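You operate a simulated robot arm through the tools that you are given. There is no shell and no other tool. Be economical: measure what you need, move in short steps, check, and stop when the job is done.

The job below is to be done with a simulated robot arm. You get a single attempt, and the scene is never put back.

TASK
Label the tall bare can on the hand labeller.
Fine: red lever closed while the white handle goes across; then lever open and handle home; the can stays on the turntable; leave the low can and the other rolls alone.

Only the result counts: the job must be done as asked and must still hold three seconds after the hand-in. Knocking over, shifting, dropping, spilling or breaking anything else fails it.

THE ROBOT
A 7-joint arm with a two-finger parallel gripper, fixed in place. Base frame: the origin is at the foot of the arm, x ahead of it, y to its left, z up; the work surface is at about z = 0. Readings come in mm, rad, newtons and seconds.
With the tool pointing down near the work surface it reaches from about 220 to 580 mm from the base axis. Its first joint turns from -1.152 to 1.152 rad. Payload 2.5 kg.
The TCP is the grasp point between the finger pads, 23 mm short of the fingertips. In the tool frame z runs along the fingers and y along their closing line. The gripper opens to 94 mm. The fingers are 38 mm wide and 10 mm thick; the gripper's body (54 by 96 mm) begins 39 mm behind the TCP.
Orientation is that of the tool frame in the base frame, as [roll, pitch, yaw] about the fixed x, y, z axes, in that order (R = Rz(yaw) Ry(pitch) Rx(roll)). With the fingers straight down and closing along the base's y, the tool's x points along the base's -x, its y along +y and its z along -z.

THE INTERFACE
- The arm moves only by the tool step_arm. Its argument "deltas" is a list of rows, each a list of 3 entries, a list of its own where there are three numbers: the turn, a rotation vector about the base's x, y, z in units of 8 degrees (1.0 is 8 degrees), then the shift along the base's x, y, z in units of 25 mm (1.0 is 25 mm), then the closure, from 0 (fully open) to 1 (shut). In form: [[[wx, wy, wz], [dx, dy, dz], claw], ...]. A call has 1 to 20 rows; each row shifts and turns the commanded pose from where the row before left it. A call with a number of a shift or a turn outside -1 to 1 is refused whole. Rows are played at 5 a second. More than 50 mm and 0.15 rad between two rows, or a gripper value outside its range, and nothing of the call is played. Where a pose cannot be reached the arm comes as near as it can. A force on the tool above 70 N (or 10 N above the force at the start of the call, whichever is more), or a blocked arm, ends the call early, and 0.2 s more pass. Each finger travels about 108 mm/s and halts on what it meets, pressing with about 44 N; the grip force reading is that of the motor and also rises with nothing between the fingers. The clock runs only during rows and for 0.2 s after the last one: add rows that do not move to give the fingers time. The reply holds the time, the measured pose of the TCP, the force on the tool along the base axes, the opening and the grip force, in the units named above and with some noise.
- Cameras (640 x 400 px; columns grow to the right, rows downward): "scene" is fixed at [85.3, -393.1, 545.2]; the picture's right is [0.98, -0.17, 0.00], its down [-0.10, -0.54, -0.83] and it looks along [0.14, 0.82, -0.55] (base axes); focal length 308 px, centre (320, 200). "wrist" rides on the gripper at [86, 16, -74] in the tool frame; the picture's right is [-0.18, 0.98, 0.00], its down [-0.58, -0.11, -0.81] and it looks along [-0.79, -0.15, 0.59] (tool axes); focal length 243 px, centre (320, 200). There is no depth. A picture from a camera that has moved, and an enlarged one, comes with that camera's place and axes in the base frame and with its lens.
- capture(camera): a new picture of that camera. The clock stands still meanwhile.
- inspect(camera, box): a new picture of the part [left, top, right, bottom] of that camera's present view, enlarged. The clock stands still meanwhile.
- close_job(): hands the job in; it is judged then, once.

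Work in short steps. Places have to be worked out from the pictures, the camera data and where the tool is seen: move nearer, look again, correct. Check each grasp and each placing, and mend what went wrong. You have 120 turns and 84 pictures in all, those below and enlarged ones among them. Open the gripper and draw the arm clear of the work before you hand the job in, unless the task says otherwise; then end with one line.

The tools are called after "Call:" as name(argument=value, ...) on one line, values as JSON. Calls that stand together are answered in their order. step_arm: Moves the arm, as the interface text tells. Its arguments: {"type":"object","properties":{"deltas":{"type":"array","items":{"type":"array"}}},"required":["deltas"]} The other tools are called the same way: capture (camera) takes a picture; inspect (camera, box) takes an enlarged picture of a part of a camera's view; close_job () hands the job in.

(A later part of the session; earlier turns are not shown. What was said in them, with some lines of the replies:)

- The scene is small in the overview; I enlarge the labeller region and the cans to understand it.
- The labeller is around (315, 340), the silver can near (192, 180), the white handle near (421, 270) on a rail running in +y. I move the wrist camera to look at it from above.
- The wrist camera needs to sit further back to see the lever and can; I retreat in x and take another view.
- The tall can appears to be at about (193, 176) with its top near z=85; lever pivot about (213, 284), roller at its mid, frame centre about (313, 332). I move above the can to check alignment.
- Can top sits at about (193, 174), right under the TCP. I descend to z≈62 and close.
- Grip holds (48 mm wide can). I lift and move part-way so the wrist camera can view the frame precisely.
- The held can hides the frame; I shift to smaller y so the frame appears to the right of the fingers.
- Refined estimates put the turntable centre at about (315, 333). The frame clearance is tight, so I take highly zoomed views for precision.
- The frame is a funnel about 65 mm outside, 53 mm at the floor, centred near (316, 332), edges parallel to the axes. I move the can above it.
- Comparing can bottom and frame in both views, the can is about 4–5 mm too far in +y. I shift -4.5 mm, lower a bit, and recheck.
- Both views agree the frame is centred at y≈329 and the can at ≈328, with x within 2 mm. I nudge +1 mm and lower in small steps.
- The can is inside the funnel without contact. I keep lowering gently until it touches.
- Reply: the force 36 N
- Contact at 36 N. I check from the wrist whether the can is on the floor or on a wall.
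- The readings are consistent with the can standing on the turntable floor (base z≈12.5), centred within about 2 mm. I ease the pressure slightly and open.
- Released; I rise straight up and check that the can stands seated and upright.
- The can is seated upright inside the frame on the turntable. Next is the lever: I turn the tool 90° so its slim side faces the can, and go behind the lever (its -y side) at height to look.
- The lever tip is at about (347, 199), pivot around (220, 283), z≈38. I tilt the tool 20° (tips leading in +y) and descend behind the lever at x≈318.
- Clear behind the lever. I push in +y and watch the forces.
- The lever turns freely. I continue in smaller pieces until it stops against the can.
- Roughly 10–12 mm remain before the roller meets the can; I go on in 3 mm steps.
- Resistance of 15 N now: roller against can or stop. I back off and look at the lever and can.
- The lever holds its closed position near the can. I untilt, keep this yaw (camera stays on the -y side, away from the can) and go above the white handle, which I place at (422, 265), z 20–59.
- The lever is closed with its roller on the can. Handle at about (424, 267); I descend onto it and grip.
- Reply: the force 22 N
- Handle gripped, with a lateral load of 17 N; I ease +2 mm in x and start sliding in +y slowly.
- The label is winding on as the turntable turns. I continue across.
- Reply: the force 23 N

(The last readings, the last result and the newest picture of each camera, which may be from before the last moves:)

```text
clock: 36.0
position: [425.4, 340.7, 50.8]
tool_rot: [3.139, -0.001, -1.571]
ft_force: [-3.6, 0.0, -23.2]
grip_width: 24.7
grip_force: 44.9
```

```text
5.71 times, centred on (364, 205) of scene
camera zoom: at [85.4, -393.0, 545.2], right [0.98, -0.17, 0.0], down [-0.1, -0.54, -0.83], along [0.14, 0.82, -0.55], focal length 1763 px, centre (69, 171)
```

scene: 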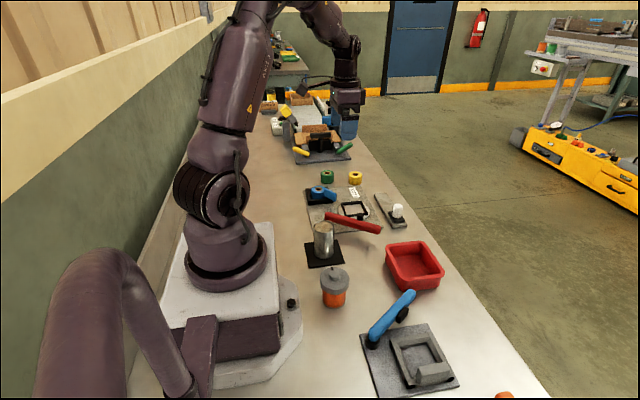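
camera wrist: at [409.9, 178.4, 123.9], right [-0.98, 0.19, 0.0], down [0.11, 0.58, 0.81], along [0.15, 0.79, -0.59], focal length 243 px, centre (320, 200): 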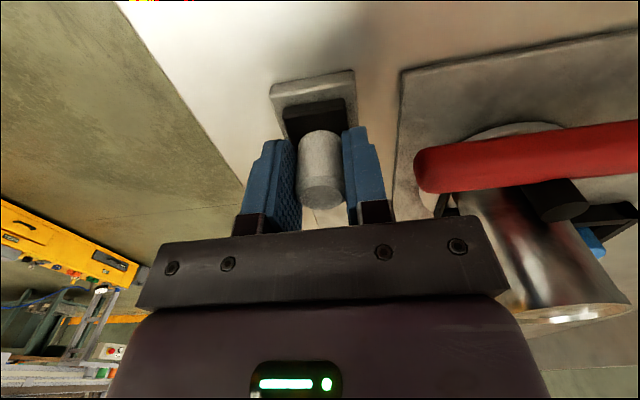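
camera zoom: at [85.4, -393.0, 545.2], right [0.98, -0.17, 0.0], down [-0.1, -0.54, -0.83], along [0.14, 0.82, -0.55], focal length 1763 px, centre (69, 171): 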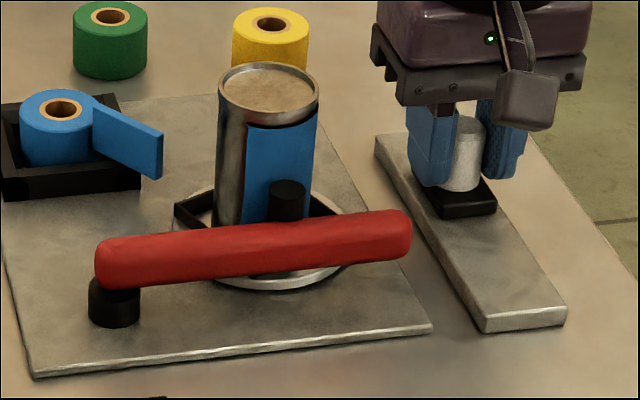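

Going well, though the handle pulls down at 23 N; I lower the command slightly and continue to the end of travel.

Call:
step_arm(deltas=[[[0, 0, 0], [0, 0.2, -0.04], 0.8], [[0, 0, 0], [0, 0.2, -0.02], 0.8], [[0, 0, 0], [0, 0.2, 0], 0.8], [[0, 0, 0], [0, 0.2, 0], 0.8], [[0, 0, 0], [0, 0.2, 0], 0.8], [[0, 0, 0], [0, 0.2, 0], 0.8], [[0, 0, 0], [0, 0, 0], 0.8]])

Call:
inspect(camera="scene", box=[308, 170, 420, 240])

```text
clock: 37.6
position: [426.0, 372.3, 49.1]
tool_rot: [3.139, 0.0, -1.57]
ft_force: [-17.2, 1.7, 0.6]
grip_width: 24.7
grip_force: 45.1
```

```text
5.71 times, centred on (364, 205) of scene
camera zoom: at [85.3, -393.1, 545.2], right [0.98, -0.17, 0.0], down [-0.1, -0.54, -0.83], along [0.14, 0.82, -0.55], focal length 1763 px, centre (69, 171)
```

zoom: 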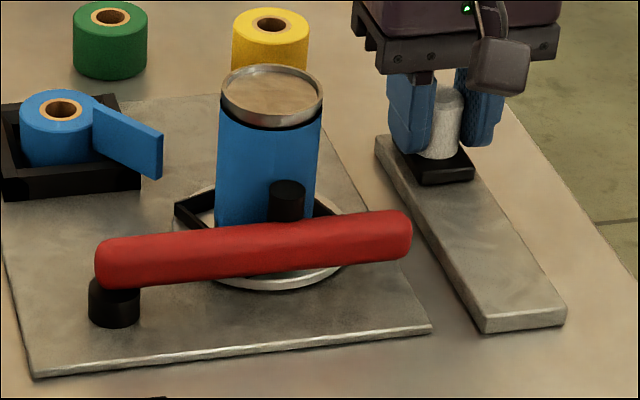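

No end stop yet. I relieve x by 1 mm and continue until it stops.

Call:
step_arm(deltas=[[[0, 0, 0], [-0.04, 0.2, 0], 0.8], [[0, 0, 0], [0, 0.2, 0], 0.8], [[0, 0, 0], [0, 0.2, 0], 0.8], [[0, 0, 0], [0, 0, 0], 0.8]])

Call:
inspect(camera="scene", box=[308, 170, 420, 240])

```text
clock: 38.6
position: [425.6, 381.7, 46.9]
tool_rot: [3.135, -0.017, -1.573]
ft_force: [-18.7, -40.7, 4.9]
grip_width: 24.9
grip_force: 44.8
```

```text
5.71 times, centred on (364, 205) of scene
camera zoom: at [85.3, -393.1, 545.2], right [0.98, -0.17, 0.0], down [-0.1, -0.54, -0.83], along [0.14, 0.82, -0.55], focal length 1763 px, centre (69, 171)
```

zoom: 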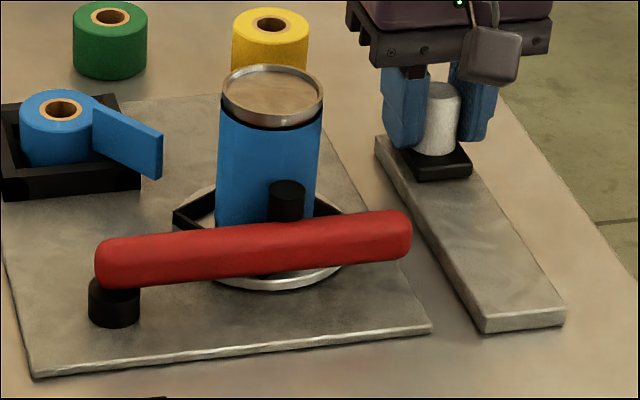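

The handle has reached its end stop and the can is wrapped in blue. I relieve the load, release the handle, and rise.

Call:
step_arm(deltas=[[[0, 0, 0], [0, -0.25, 0], 0.8], [[0, 0, 0], [0, 0, 0], 0.6], [[0, 0, 0], [0, 0, 0], 0.36], [[0, 0, 0], [0, 0, 0], 0.36], [[0, 0, 0], [0, 0, 0.8], 0.36], [[0, 0, 0], [0, 0, 1], 0.36], [[0, 0, 0], [0, 0, 1], 0.36], [[0, 0, 0], [-0.5, -0.8, 1], 0.5], [[0, 0, 0], [-0.5, -0.8, 1], 1], [[0, 0, 0], [-0.5, -0.8, 1], 1], [[0, 0, 0], [0, 0, 0], 1]])

Call:
inspect(camera="scene", box=[308, 170, 420, 240])

```text
clock: 41.0
position: [384.6, 320.1, 196.2]
tool_rot: [-3.14, 0.002, -1.57]
ft_force: [-0.1, 0.3, -0.4]
grip_width: 0.0
grip_force: 41.8
```

```text
5.71 times, centred on (364, 205) of scene
camera zoom: at [85.3, -393.1, 545.2], right [0.98, -0.17, 0.0], down [-0.1, -0.54, -0.83], along [0.14, 0.82, -0.55], focal length 1763 px, centre (69, 171)
```

zoom: 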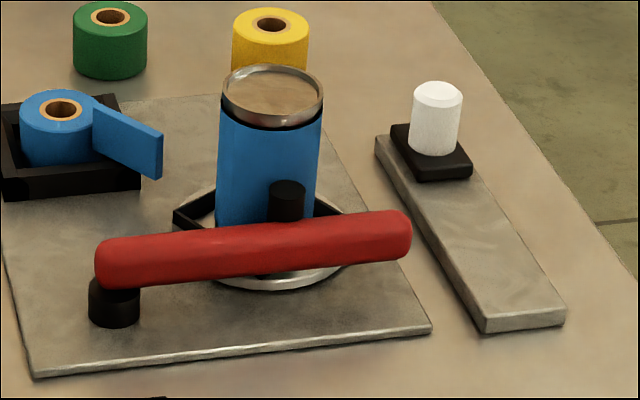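

Can labelled, handle parked at the far end. Now I turn the tool back to the default yaw and tilt the body away from the can (tips toward -x) for pushing the lever open from its +y side.

Call:
step_arm(deltas=[[[0, 0, -0.94], [0, 0, 0], 1], [[0, 0, -0.94], [0, 0, 0], 1], [[0, 0, -0.94], [0, 0, 0], 1], [[0, 0, -0.94], [0, 0, 0], 1], [[0, 0, -0.94], [0, 0, 0], 1], [[0, 0, -0.94], [0, 0, 0], 1], [[0, 0, -0.94], [0, 0, 0], 1], [[0, 0, -0.94], [0, 0, 0], 1], [[0, 0, -0.94], [0, 0, 0], 1], [[0, 0, -0.94], [0, 0, 0], 1], [[0, 0, -0.94], [0, 0, 0], 1], [[0, 0, -0.91], [0, 0, 0], 1], [[0, 0.83, 0], [-0.2, -0.2, 0], 1], [[0, 0.83, 0], [0, -0.1, -0.5], 1], [[0, 0.84, 0], [0, 0, -0.5], 1], [[0, 0, 0], [0, 0, -1], 1], [[0, 0, 0], [0, 0, 0], 1]])

Call:
inspect(camera="scene", box=[308, 160, 420, 230])

Call:
capture(camera="wrist")

```text
clock: 44.6
position: [381.8, 312.6, 143.8]
tool_rot: [-3.142, -0.349, -3.141]
ft_force: [-0.4, -0.9, 0.6]
grip_width: 0.0
grip_force: 42.7
```

```text
5.71 times, centred on (364, 195) of scene
camera zoom: at [85.3, -393.1, 545.2], right [0.98, -0.17, 0.0], down [-0.1, -0.54, -0.83], along [0.14, 0.82, -0.55], focal length 1763 px, centre (69, 229)
```

zoom: 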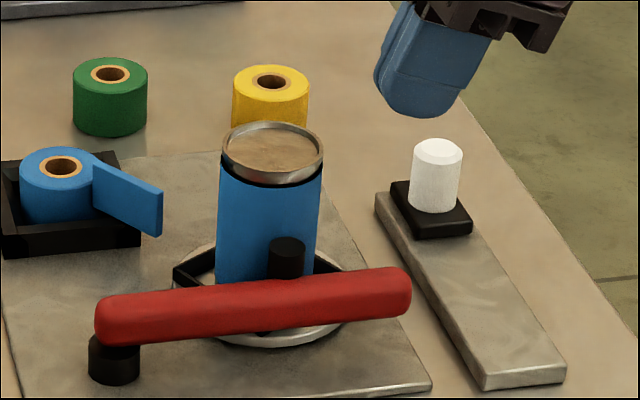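

```text
35 pictures are left
camera wrist: at [327.5, 327.4, 244.5], right [0.17, 0.98, -0.06], down [0.82, -0.11, 0.56], along [0.54, -0.15, -0.83], focal length 243 px, centre (320, 200)
```

wrist: 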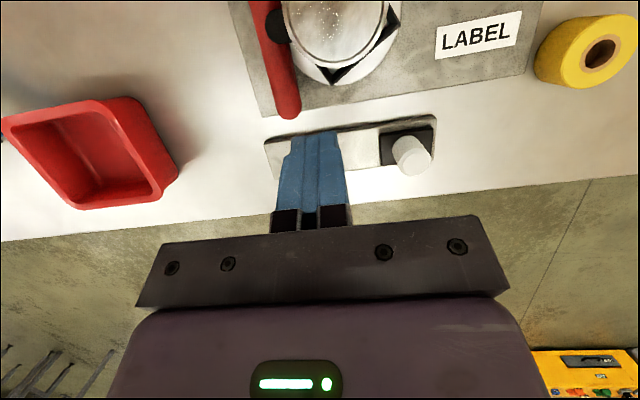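

The lever tip is at (370, 281) with its +y face at ≈292; my fingers at y≈312 have clearance from lever and can. I descend to z≈55.

Call:
step_arm(deltas=[[[0, 0, 0], [-0.06, 0, -0.89], 1], [[0, 0, 0], [-0.06, 0, -0.89], 1], [[0, 0, 0], [-0.06, 0, -0.89], 1], [[0, 0, 0], [-0.06, 0, -0.85], 1], [[0, 0, 0], [0, 0, 0], 1]])

Call:
inspect(camera="scene", box=[308, 160, 420, 230])

Call:
capture(camera="wrist")

```text
clock: 45.8
position: [376.1, 312.1, 55.4]
tool_rot: [3.141, -0.349, 3.141]
ft_force: [-0.8, 0.1, 0.1]
grip_width: 0.0
grip_force: 42.4
```

```text
5.71 times, centred on (364, 195) of scene
camera zoom: at [85.3, -393.1, 545.2], right [0.98, -0.17, 0.0], down [-0.1, -0.54, -0.83], along [0.14, 0.82, -0.55], focal length 1763 px, centre (69, 229)
```

zoom: 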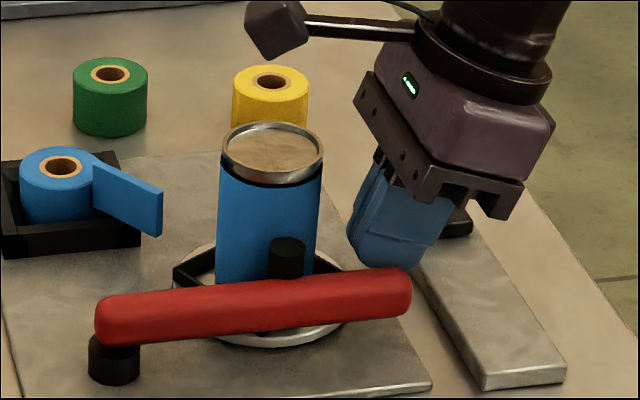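

```text
33 pictures are left
camera wrist: at [321.6, 327.1, 155.2], right [0.17, 0.98, -0.06], down [0.82, -0.11, 0.56], along [0.54, -0.15, -0.83], focal length 243 px, centre (320, 200)
```

wrist: 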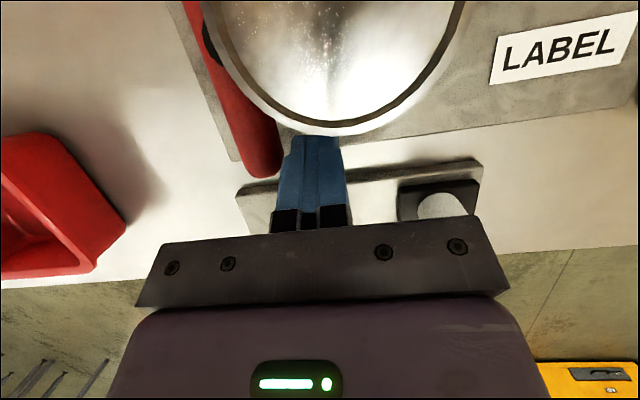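

Positioned well behind the lever. I push in -y.

Call:
step_arm(deltas=[[[0, 0, 0], [0, -0.4, 0], 1], [[0, 0, 0], [0, -0.4, 0], 1], [[0, 0, 0], [-0.05, -0.4, 0], 1], [[0, 0, 0], [-0.05, -0.4, 0], 1], [[0, 0, 0], [-0.05, -0.4, 0], 1], [[0, 0, 0], [-0.1, -0.4, 0], 1]])

Call:
inspect(camera="scene", box=[308, 170, 420, 240])

```text
clock: 47.2
position: [370.4, 251.6, 57.5]
tool_rot: [-3.142, -0.351, 3.141]
ft_force: [-0.1, 0.8, -0.3]
grip_width: 0.0
grip_force: 43.0
```

```text
5.71 times, centred on (364, 205) of scene
camera zoom: at [85.3, -393.1, 545.2], right [0.98, -0.17, 0.0], down [-0.1, -0.54, -0.83], along [0.14, 0.82, -0.55], focal length 1763 px, centre (69, 171)
```

zoom: 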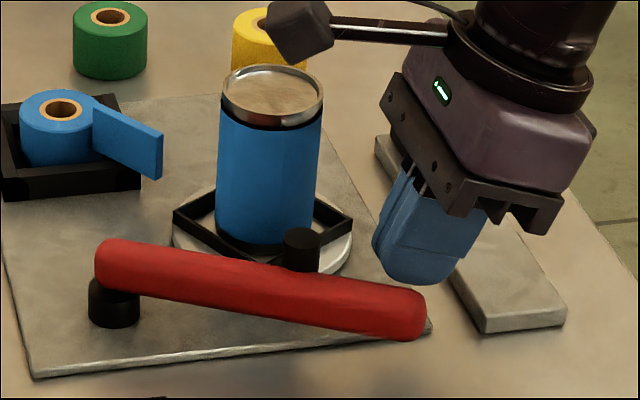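

Opening well. I continue toward the original open angle.

Call:
step_arm(deltas=[[[0, 0, 0], [-0.15, -0.35, 0], 1], [[0, 0, 0], [-0.15, -0.35, 0], 1], [[0, 0, 0], [-0.15, -0.3, 0], 1], [[0, 0, 0], [-0.1, -0.2, 0], 1], [[0, 0, 0], [0, 0, 0], 1]])

Call:
inspect(camera="scene", box=[308, 170, 420, 240])

```text
clock: 48.4
position: [357.9, 227.8, 57.6]
tool_rot: [3.132, -0.34, -3.14]
ft_force: [15.1, 29.9, -7.7]
grip_width: 0.1
grip_force: 42.4
```

```text
5.71 times, centred on (364, 205) of scene
camera zoom: at [85.4, -393.1, 545.1], right [0.98, -0.17, 0.0], down [-0.1, -0.54, -0.83], along [0.14, 0.82, -0.55], focal length 1763 px, centre (69, 171)
```

zoom: 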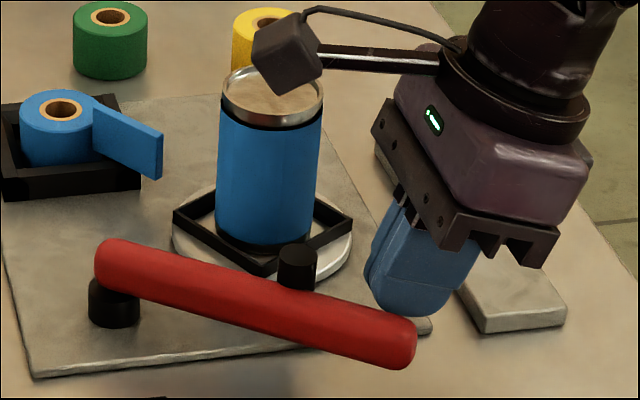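

The lever hits its open stop (30 N) at the original angle. I back off, rise, untilt and rotate for the handle.

Call:
step_arm(deltas=[[[0, 0, 0], [0.3, 0.6, 0], 1], [[0, 0, 0], [0, 0.2, 1], 1], [[0, 0, 0], [0, 0, 1], 1], [[0, 0, 0], [0, 0, 1], 1], [[0, 0, 0], [0, 0, 1], 1], [[0, -0.83, 0], [0, 0, 1], 1], [[0, -0.83, 0], [0, 0, 0], 1], [[0, -0.84, 0], [0, 0, 0], 1], [[0, 0, 0.94], [0, 0, 0], 1], [[0, 0, 0.94], [0, 0, 0], 1], [[0, 0, 0.94], [0, 0, 0], 1], [[0, 0, 0.94], [0, 0.3, 0], 1], [[0, 0, 0.94], [0.2, 0.5, 0], 1], [[0, 0, 0.94], [0.2, 0.7, 0], 1], [[0, 0, 0.94], [0.2, 0.7, 0], 1], [[0, 0, 0.94], [0.2, 0.7, 0], 0.8], [[0, 0, 0.94], [0.3, 0.7, 0], 0.36], [[0, 0, 0.94], [0.3, 0.7, 0], 0.36], [[0, 0, 0.94], [0.3, 0.6, 0], 0.36], [[0, 0, 0.91], [0, 0, 0], 0.36]])

Call:
capture(camera="wrist")

Call:
inspect(camera="scene", box=[308, 160, 420, 230])

```text
clock: 52.6
position: [406.2, 366.1, 181.8]
tool_rot: [3.14, 0.0, -1.568]
ft_force: [-0.3, 0.6, -0.2]
grip_width: 60.3
grip_force: 0.1
```

```text
30 pictures are left
camera wrist: at [392.1, 277.9, 256.0], right [-0.98, 0.18, 0.0], down [0.11, 0.58, 0.81], along [0.15, 0.79, -0.59], focal length 243 px, centre (320, 200)
```

wrist: 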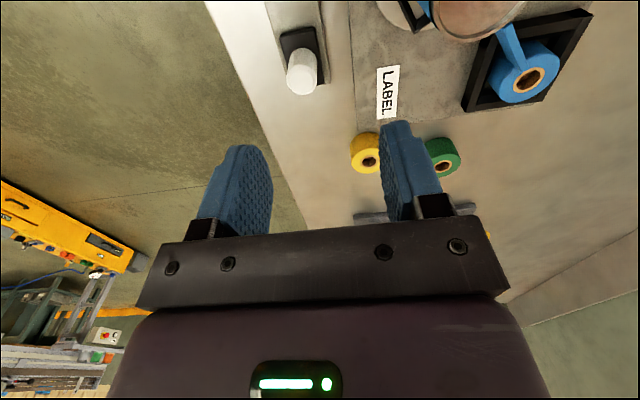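

```text
5.71 times, centred on (364, 195) of scene
camera zoom: at [85.3, -393.1, 545.2], right [0.98, -0.17, 0.0], down [-0.1, -0.54, -0.83], along [0.14, 0.82, -0.55], focal length 1763 px, centre (69, 229)
```

zoom: 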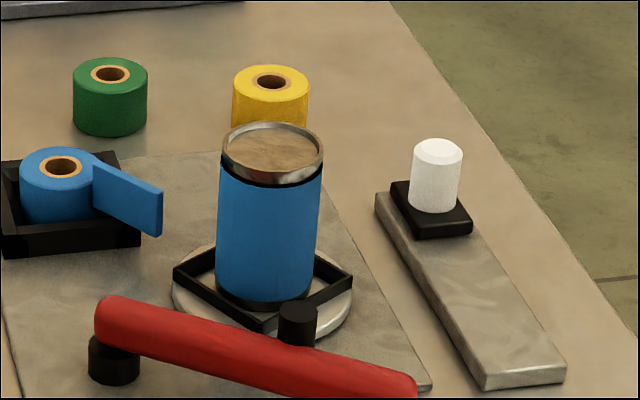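

The handle is still at about (425, 377); I align above it, descend and grip.

Call:
step_arm(deltas=[[[0, 0, 0], [0.38, 0.22, -0.5], 0.36], [[0, 0, 0], [0.38, 0.22, -0.9], 0.36], [[0, 0, 0], [0, 0, -0.9], 0.36], [[0, 0, 0], [0, 0, -0.9], 0.36], [[0, 0, 0], [0, 0, -0.9], 0.36], [[0, 0, 0], [0, 0, -0.9], 0.36], [[0, 0, 0], [0, 0, -0.3], 0.36], [[0, 0, 0], [0, 0, 0], 0.6], [[0, 0, 0], [0, 0, 0], 0.8], [[0, 0, 0], [0, 0, 0], 0.8]])

Call:
capture(camera="wrist")

```text
clock: 54.8
position: [424.4, 375.1, 48.4]
tool_rot: [3.137, -0.003, -1.569]
ft_force: [-15.8, -4.6, 5.7]
grip_width: 24.9
grip_force: 45.1
```

```text
28 pictures are left
camera wrist: at [410.7, 287.5, 123.3], right [-0.98, 0.18, 0.0], down [0.11, 0.58, 0.81], along [0.15, 0.79, -0.59], focal length 243 px, centre (320, 200)
```

wrist: 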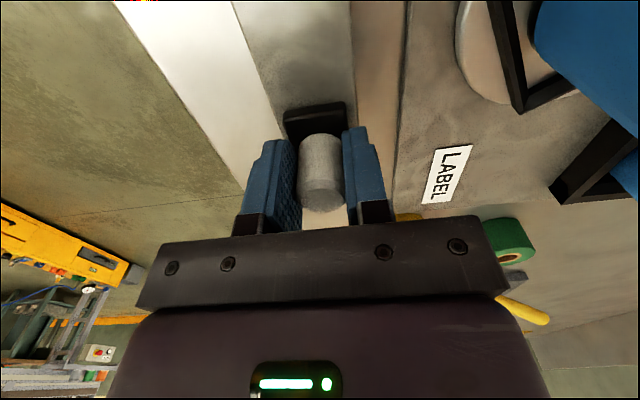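

Handle gripped. I slide it home in -y, 8 mm per row, checking loads on the way.

Call:
step_arm(deltas=[[[0, 0, 0], [-0.05, -0.25, 0], 0.8], [[0, 0, 0], [0, -0.3, 0], 0.8], [[0, 0, 0], [0, -0.3, 0], 0.8], [[0, 0, 0], [0, -0.3, 0], 0.8], [[0, 0, 0], [0, -0.3, 0], 0.8], [[0, 0, 0], [0, -0.3, 0], 0.8], [[0, 0, 0], [0, -0.3, 0], 0.8]])

Call:
inspect(camera="scene", box=[308, 170, 420, 240])

```text
clock: 56.4
position: [426.0, 324.4, 49.3]
tool_rot: [-3.14, 0.001, -1.572]
ft_force: [9.2, -0.4, -5.9]
grip_width: 24.8
grip_force: 44.8
```

```text
5.71 times, centred on (364, 205) of scene
camera zoom: at [85.4, -393.1, 545.2], right [0.98, -0.17, 0.0], down [-0.1, -0.54, -0.83], along [0.14, 0.82, -0.55], focal length 1763 px, centre (69, 171)
```

zoom: 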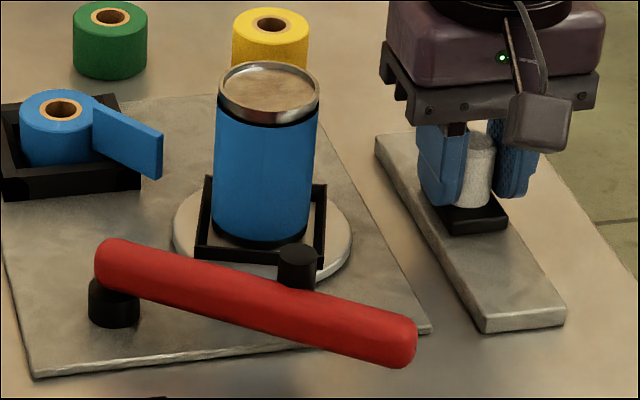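

The label stays on while the table turns back. I continue to the home stop.

Call:
step_arm(deltas=[[[0, 0, 0], [0.03, -0.3, 0], 0.8], [[0, 0, 0], [0, -0.3, 0], 0.8], [[0, 0, 0], [0, -0.3, 0], 0.8], [[0, 0, 0], [0, -0.3, 0], 0.8], [[0, 0, 0], [0, -0.3, 0], 0.8], [[0, 0, 0], [0, -0.3, 0], 0.8], [[0, 0, 0], [0, -0.3, 0], 0.8], [[0, 0, 0], [0, -0.2, 0], 0.8], [[0, 0, 0], [0, -0.2, 0], 0.8], [[0, 0, 0], [0, 0, 0], 0.8]])

Call:
inspect(camera="scene", box=[308, 170, 420, 240])

```text
clock: 58.6
position: [424.8, 265.2, 48.7]
tool_rot: [-3.136, 0.007, -1.57]
ft_force: [17.9, 17.6, -8.9]
grip_width: 24.9
grip_force: 44.9
```

```text
5.71 times, centred on (364, 205) of scene
camera zoom: at [85.4, -393.1, 545.2], right [0.98, -0.17, 0.0], down [-0.1, -0.54, -0.83], along [0.14, 0.82, -0.55], focal length 1763 px, centre (69, 171)
```

zoom: 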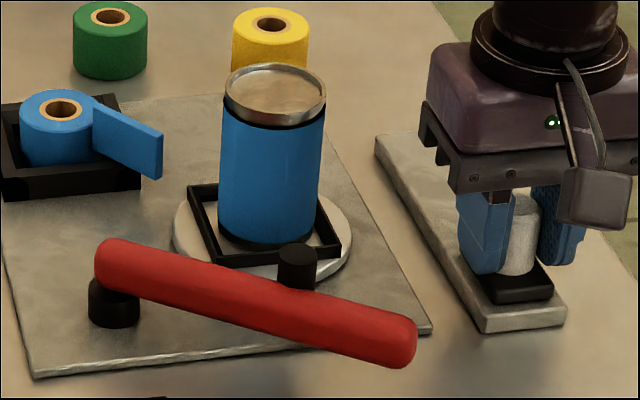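

Handle is against the home stop (18 N) as at the start. I release, rise, and draw clear.

Call:
step_arm(deltas=[[[0, 0, 0], [0.04, 0, 0], 0.8], [[0, 0, 0], [0, 0, 0], 0.6], [[0, 0, 0], [0, 0, 0], 0.36], [[0, 0, 0], [0, 0, 0], 0.36], [[0, 0, 0], [0, 0, 0.8], 0.36], [[0, 0, 0], [0, 0, 1], 0.36], [[0, 0, 0], [0, 0, 1], 0.36], [[0, 0, 0], [0, 0, 1], 0.2], [[0, 0, 0], [0, 0, 1], 0], [[0, 0, 0], [0, 0, 1], 0], [[0, 0, 0], [0, -1, 1], 0], [[0, 0, 0], [0, -1, 0], 0], [[0, 0, 0], [0, -1, 0], 0], [[0, 0, 0], [0, -1, 0], 0], [[0, 0, 0], [0, 0, 0], 0]])

Call:
inspect(camera="scene", box=[308, 170, 420, 240])

Call:
capture(camera="wrist")

Call:
capture(camera="scene")

```text
clock: 61.8
position: [427.5, 161.5, 219.3]
tool_rot: [-3.141, 0.0, -1.57]
ft_force: [0.5, -0.1, -0.5]
grip_width: 94.0
grip_force: 0.1
```

```text
5.71 times, centred on (364, 205) of scene
camera zoom: at [85.3, -393.1, 545.2], right [0.98, -0.17, 0.0], down [-0.1, -0.54, -0.83], along [0.14, 0.82, -0.55], focal length 1763 px, centre (69, 171)
```

zoom: 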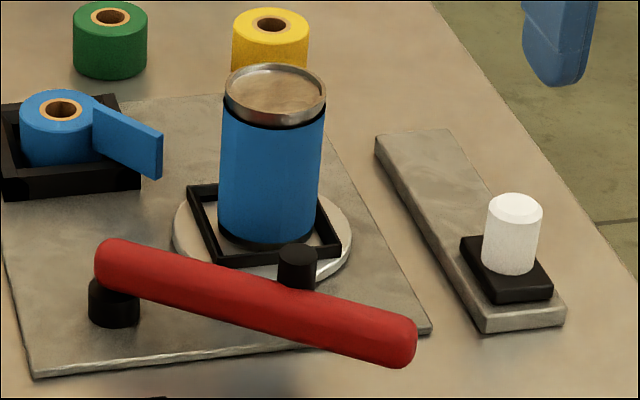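

```text
24 pictures are left
camera wrist: at [411.8, 74.2, 293.2], right [-0.98, 0.18, 0.0], down [0.11, 0.58, 0.81], along [0.15, 0.79, -0.59], focal length 243 px, centre (320, 200)
```

wrist: 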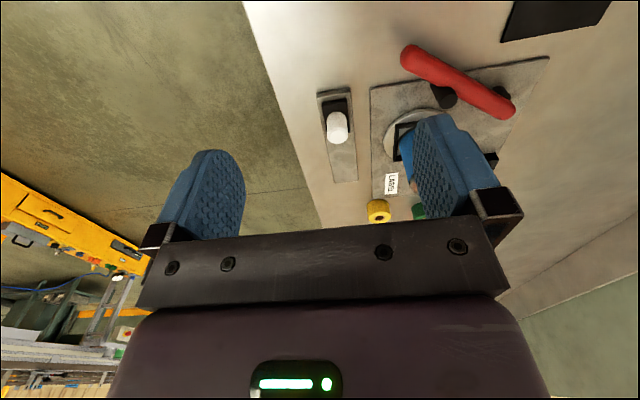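

```text
23 pictures are left
```

scene: 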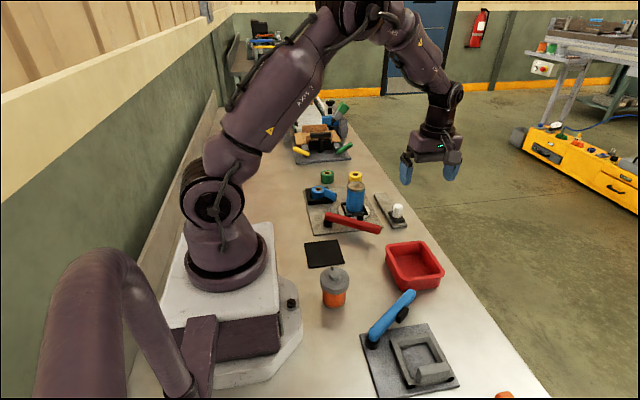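

The can is labelled in blue and upright on the turntable. The lever is back at its starting angle, the handle is home, nothing else has shifted, and the arm is clear with the gripper open. I hand the job in.

Call:
close_job()

```text
The job is handed in.
```

The tall can is labelled and standing on the turntable, with the red lever open, the white handle home, and the low can and other rolls untouched.
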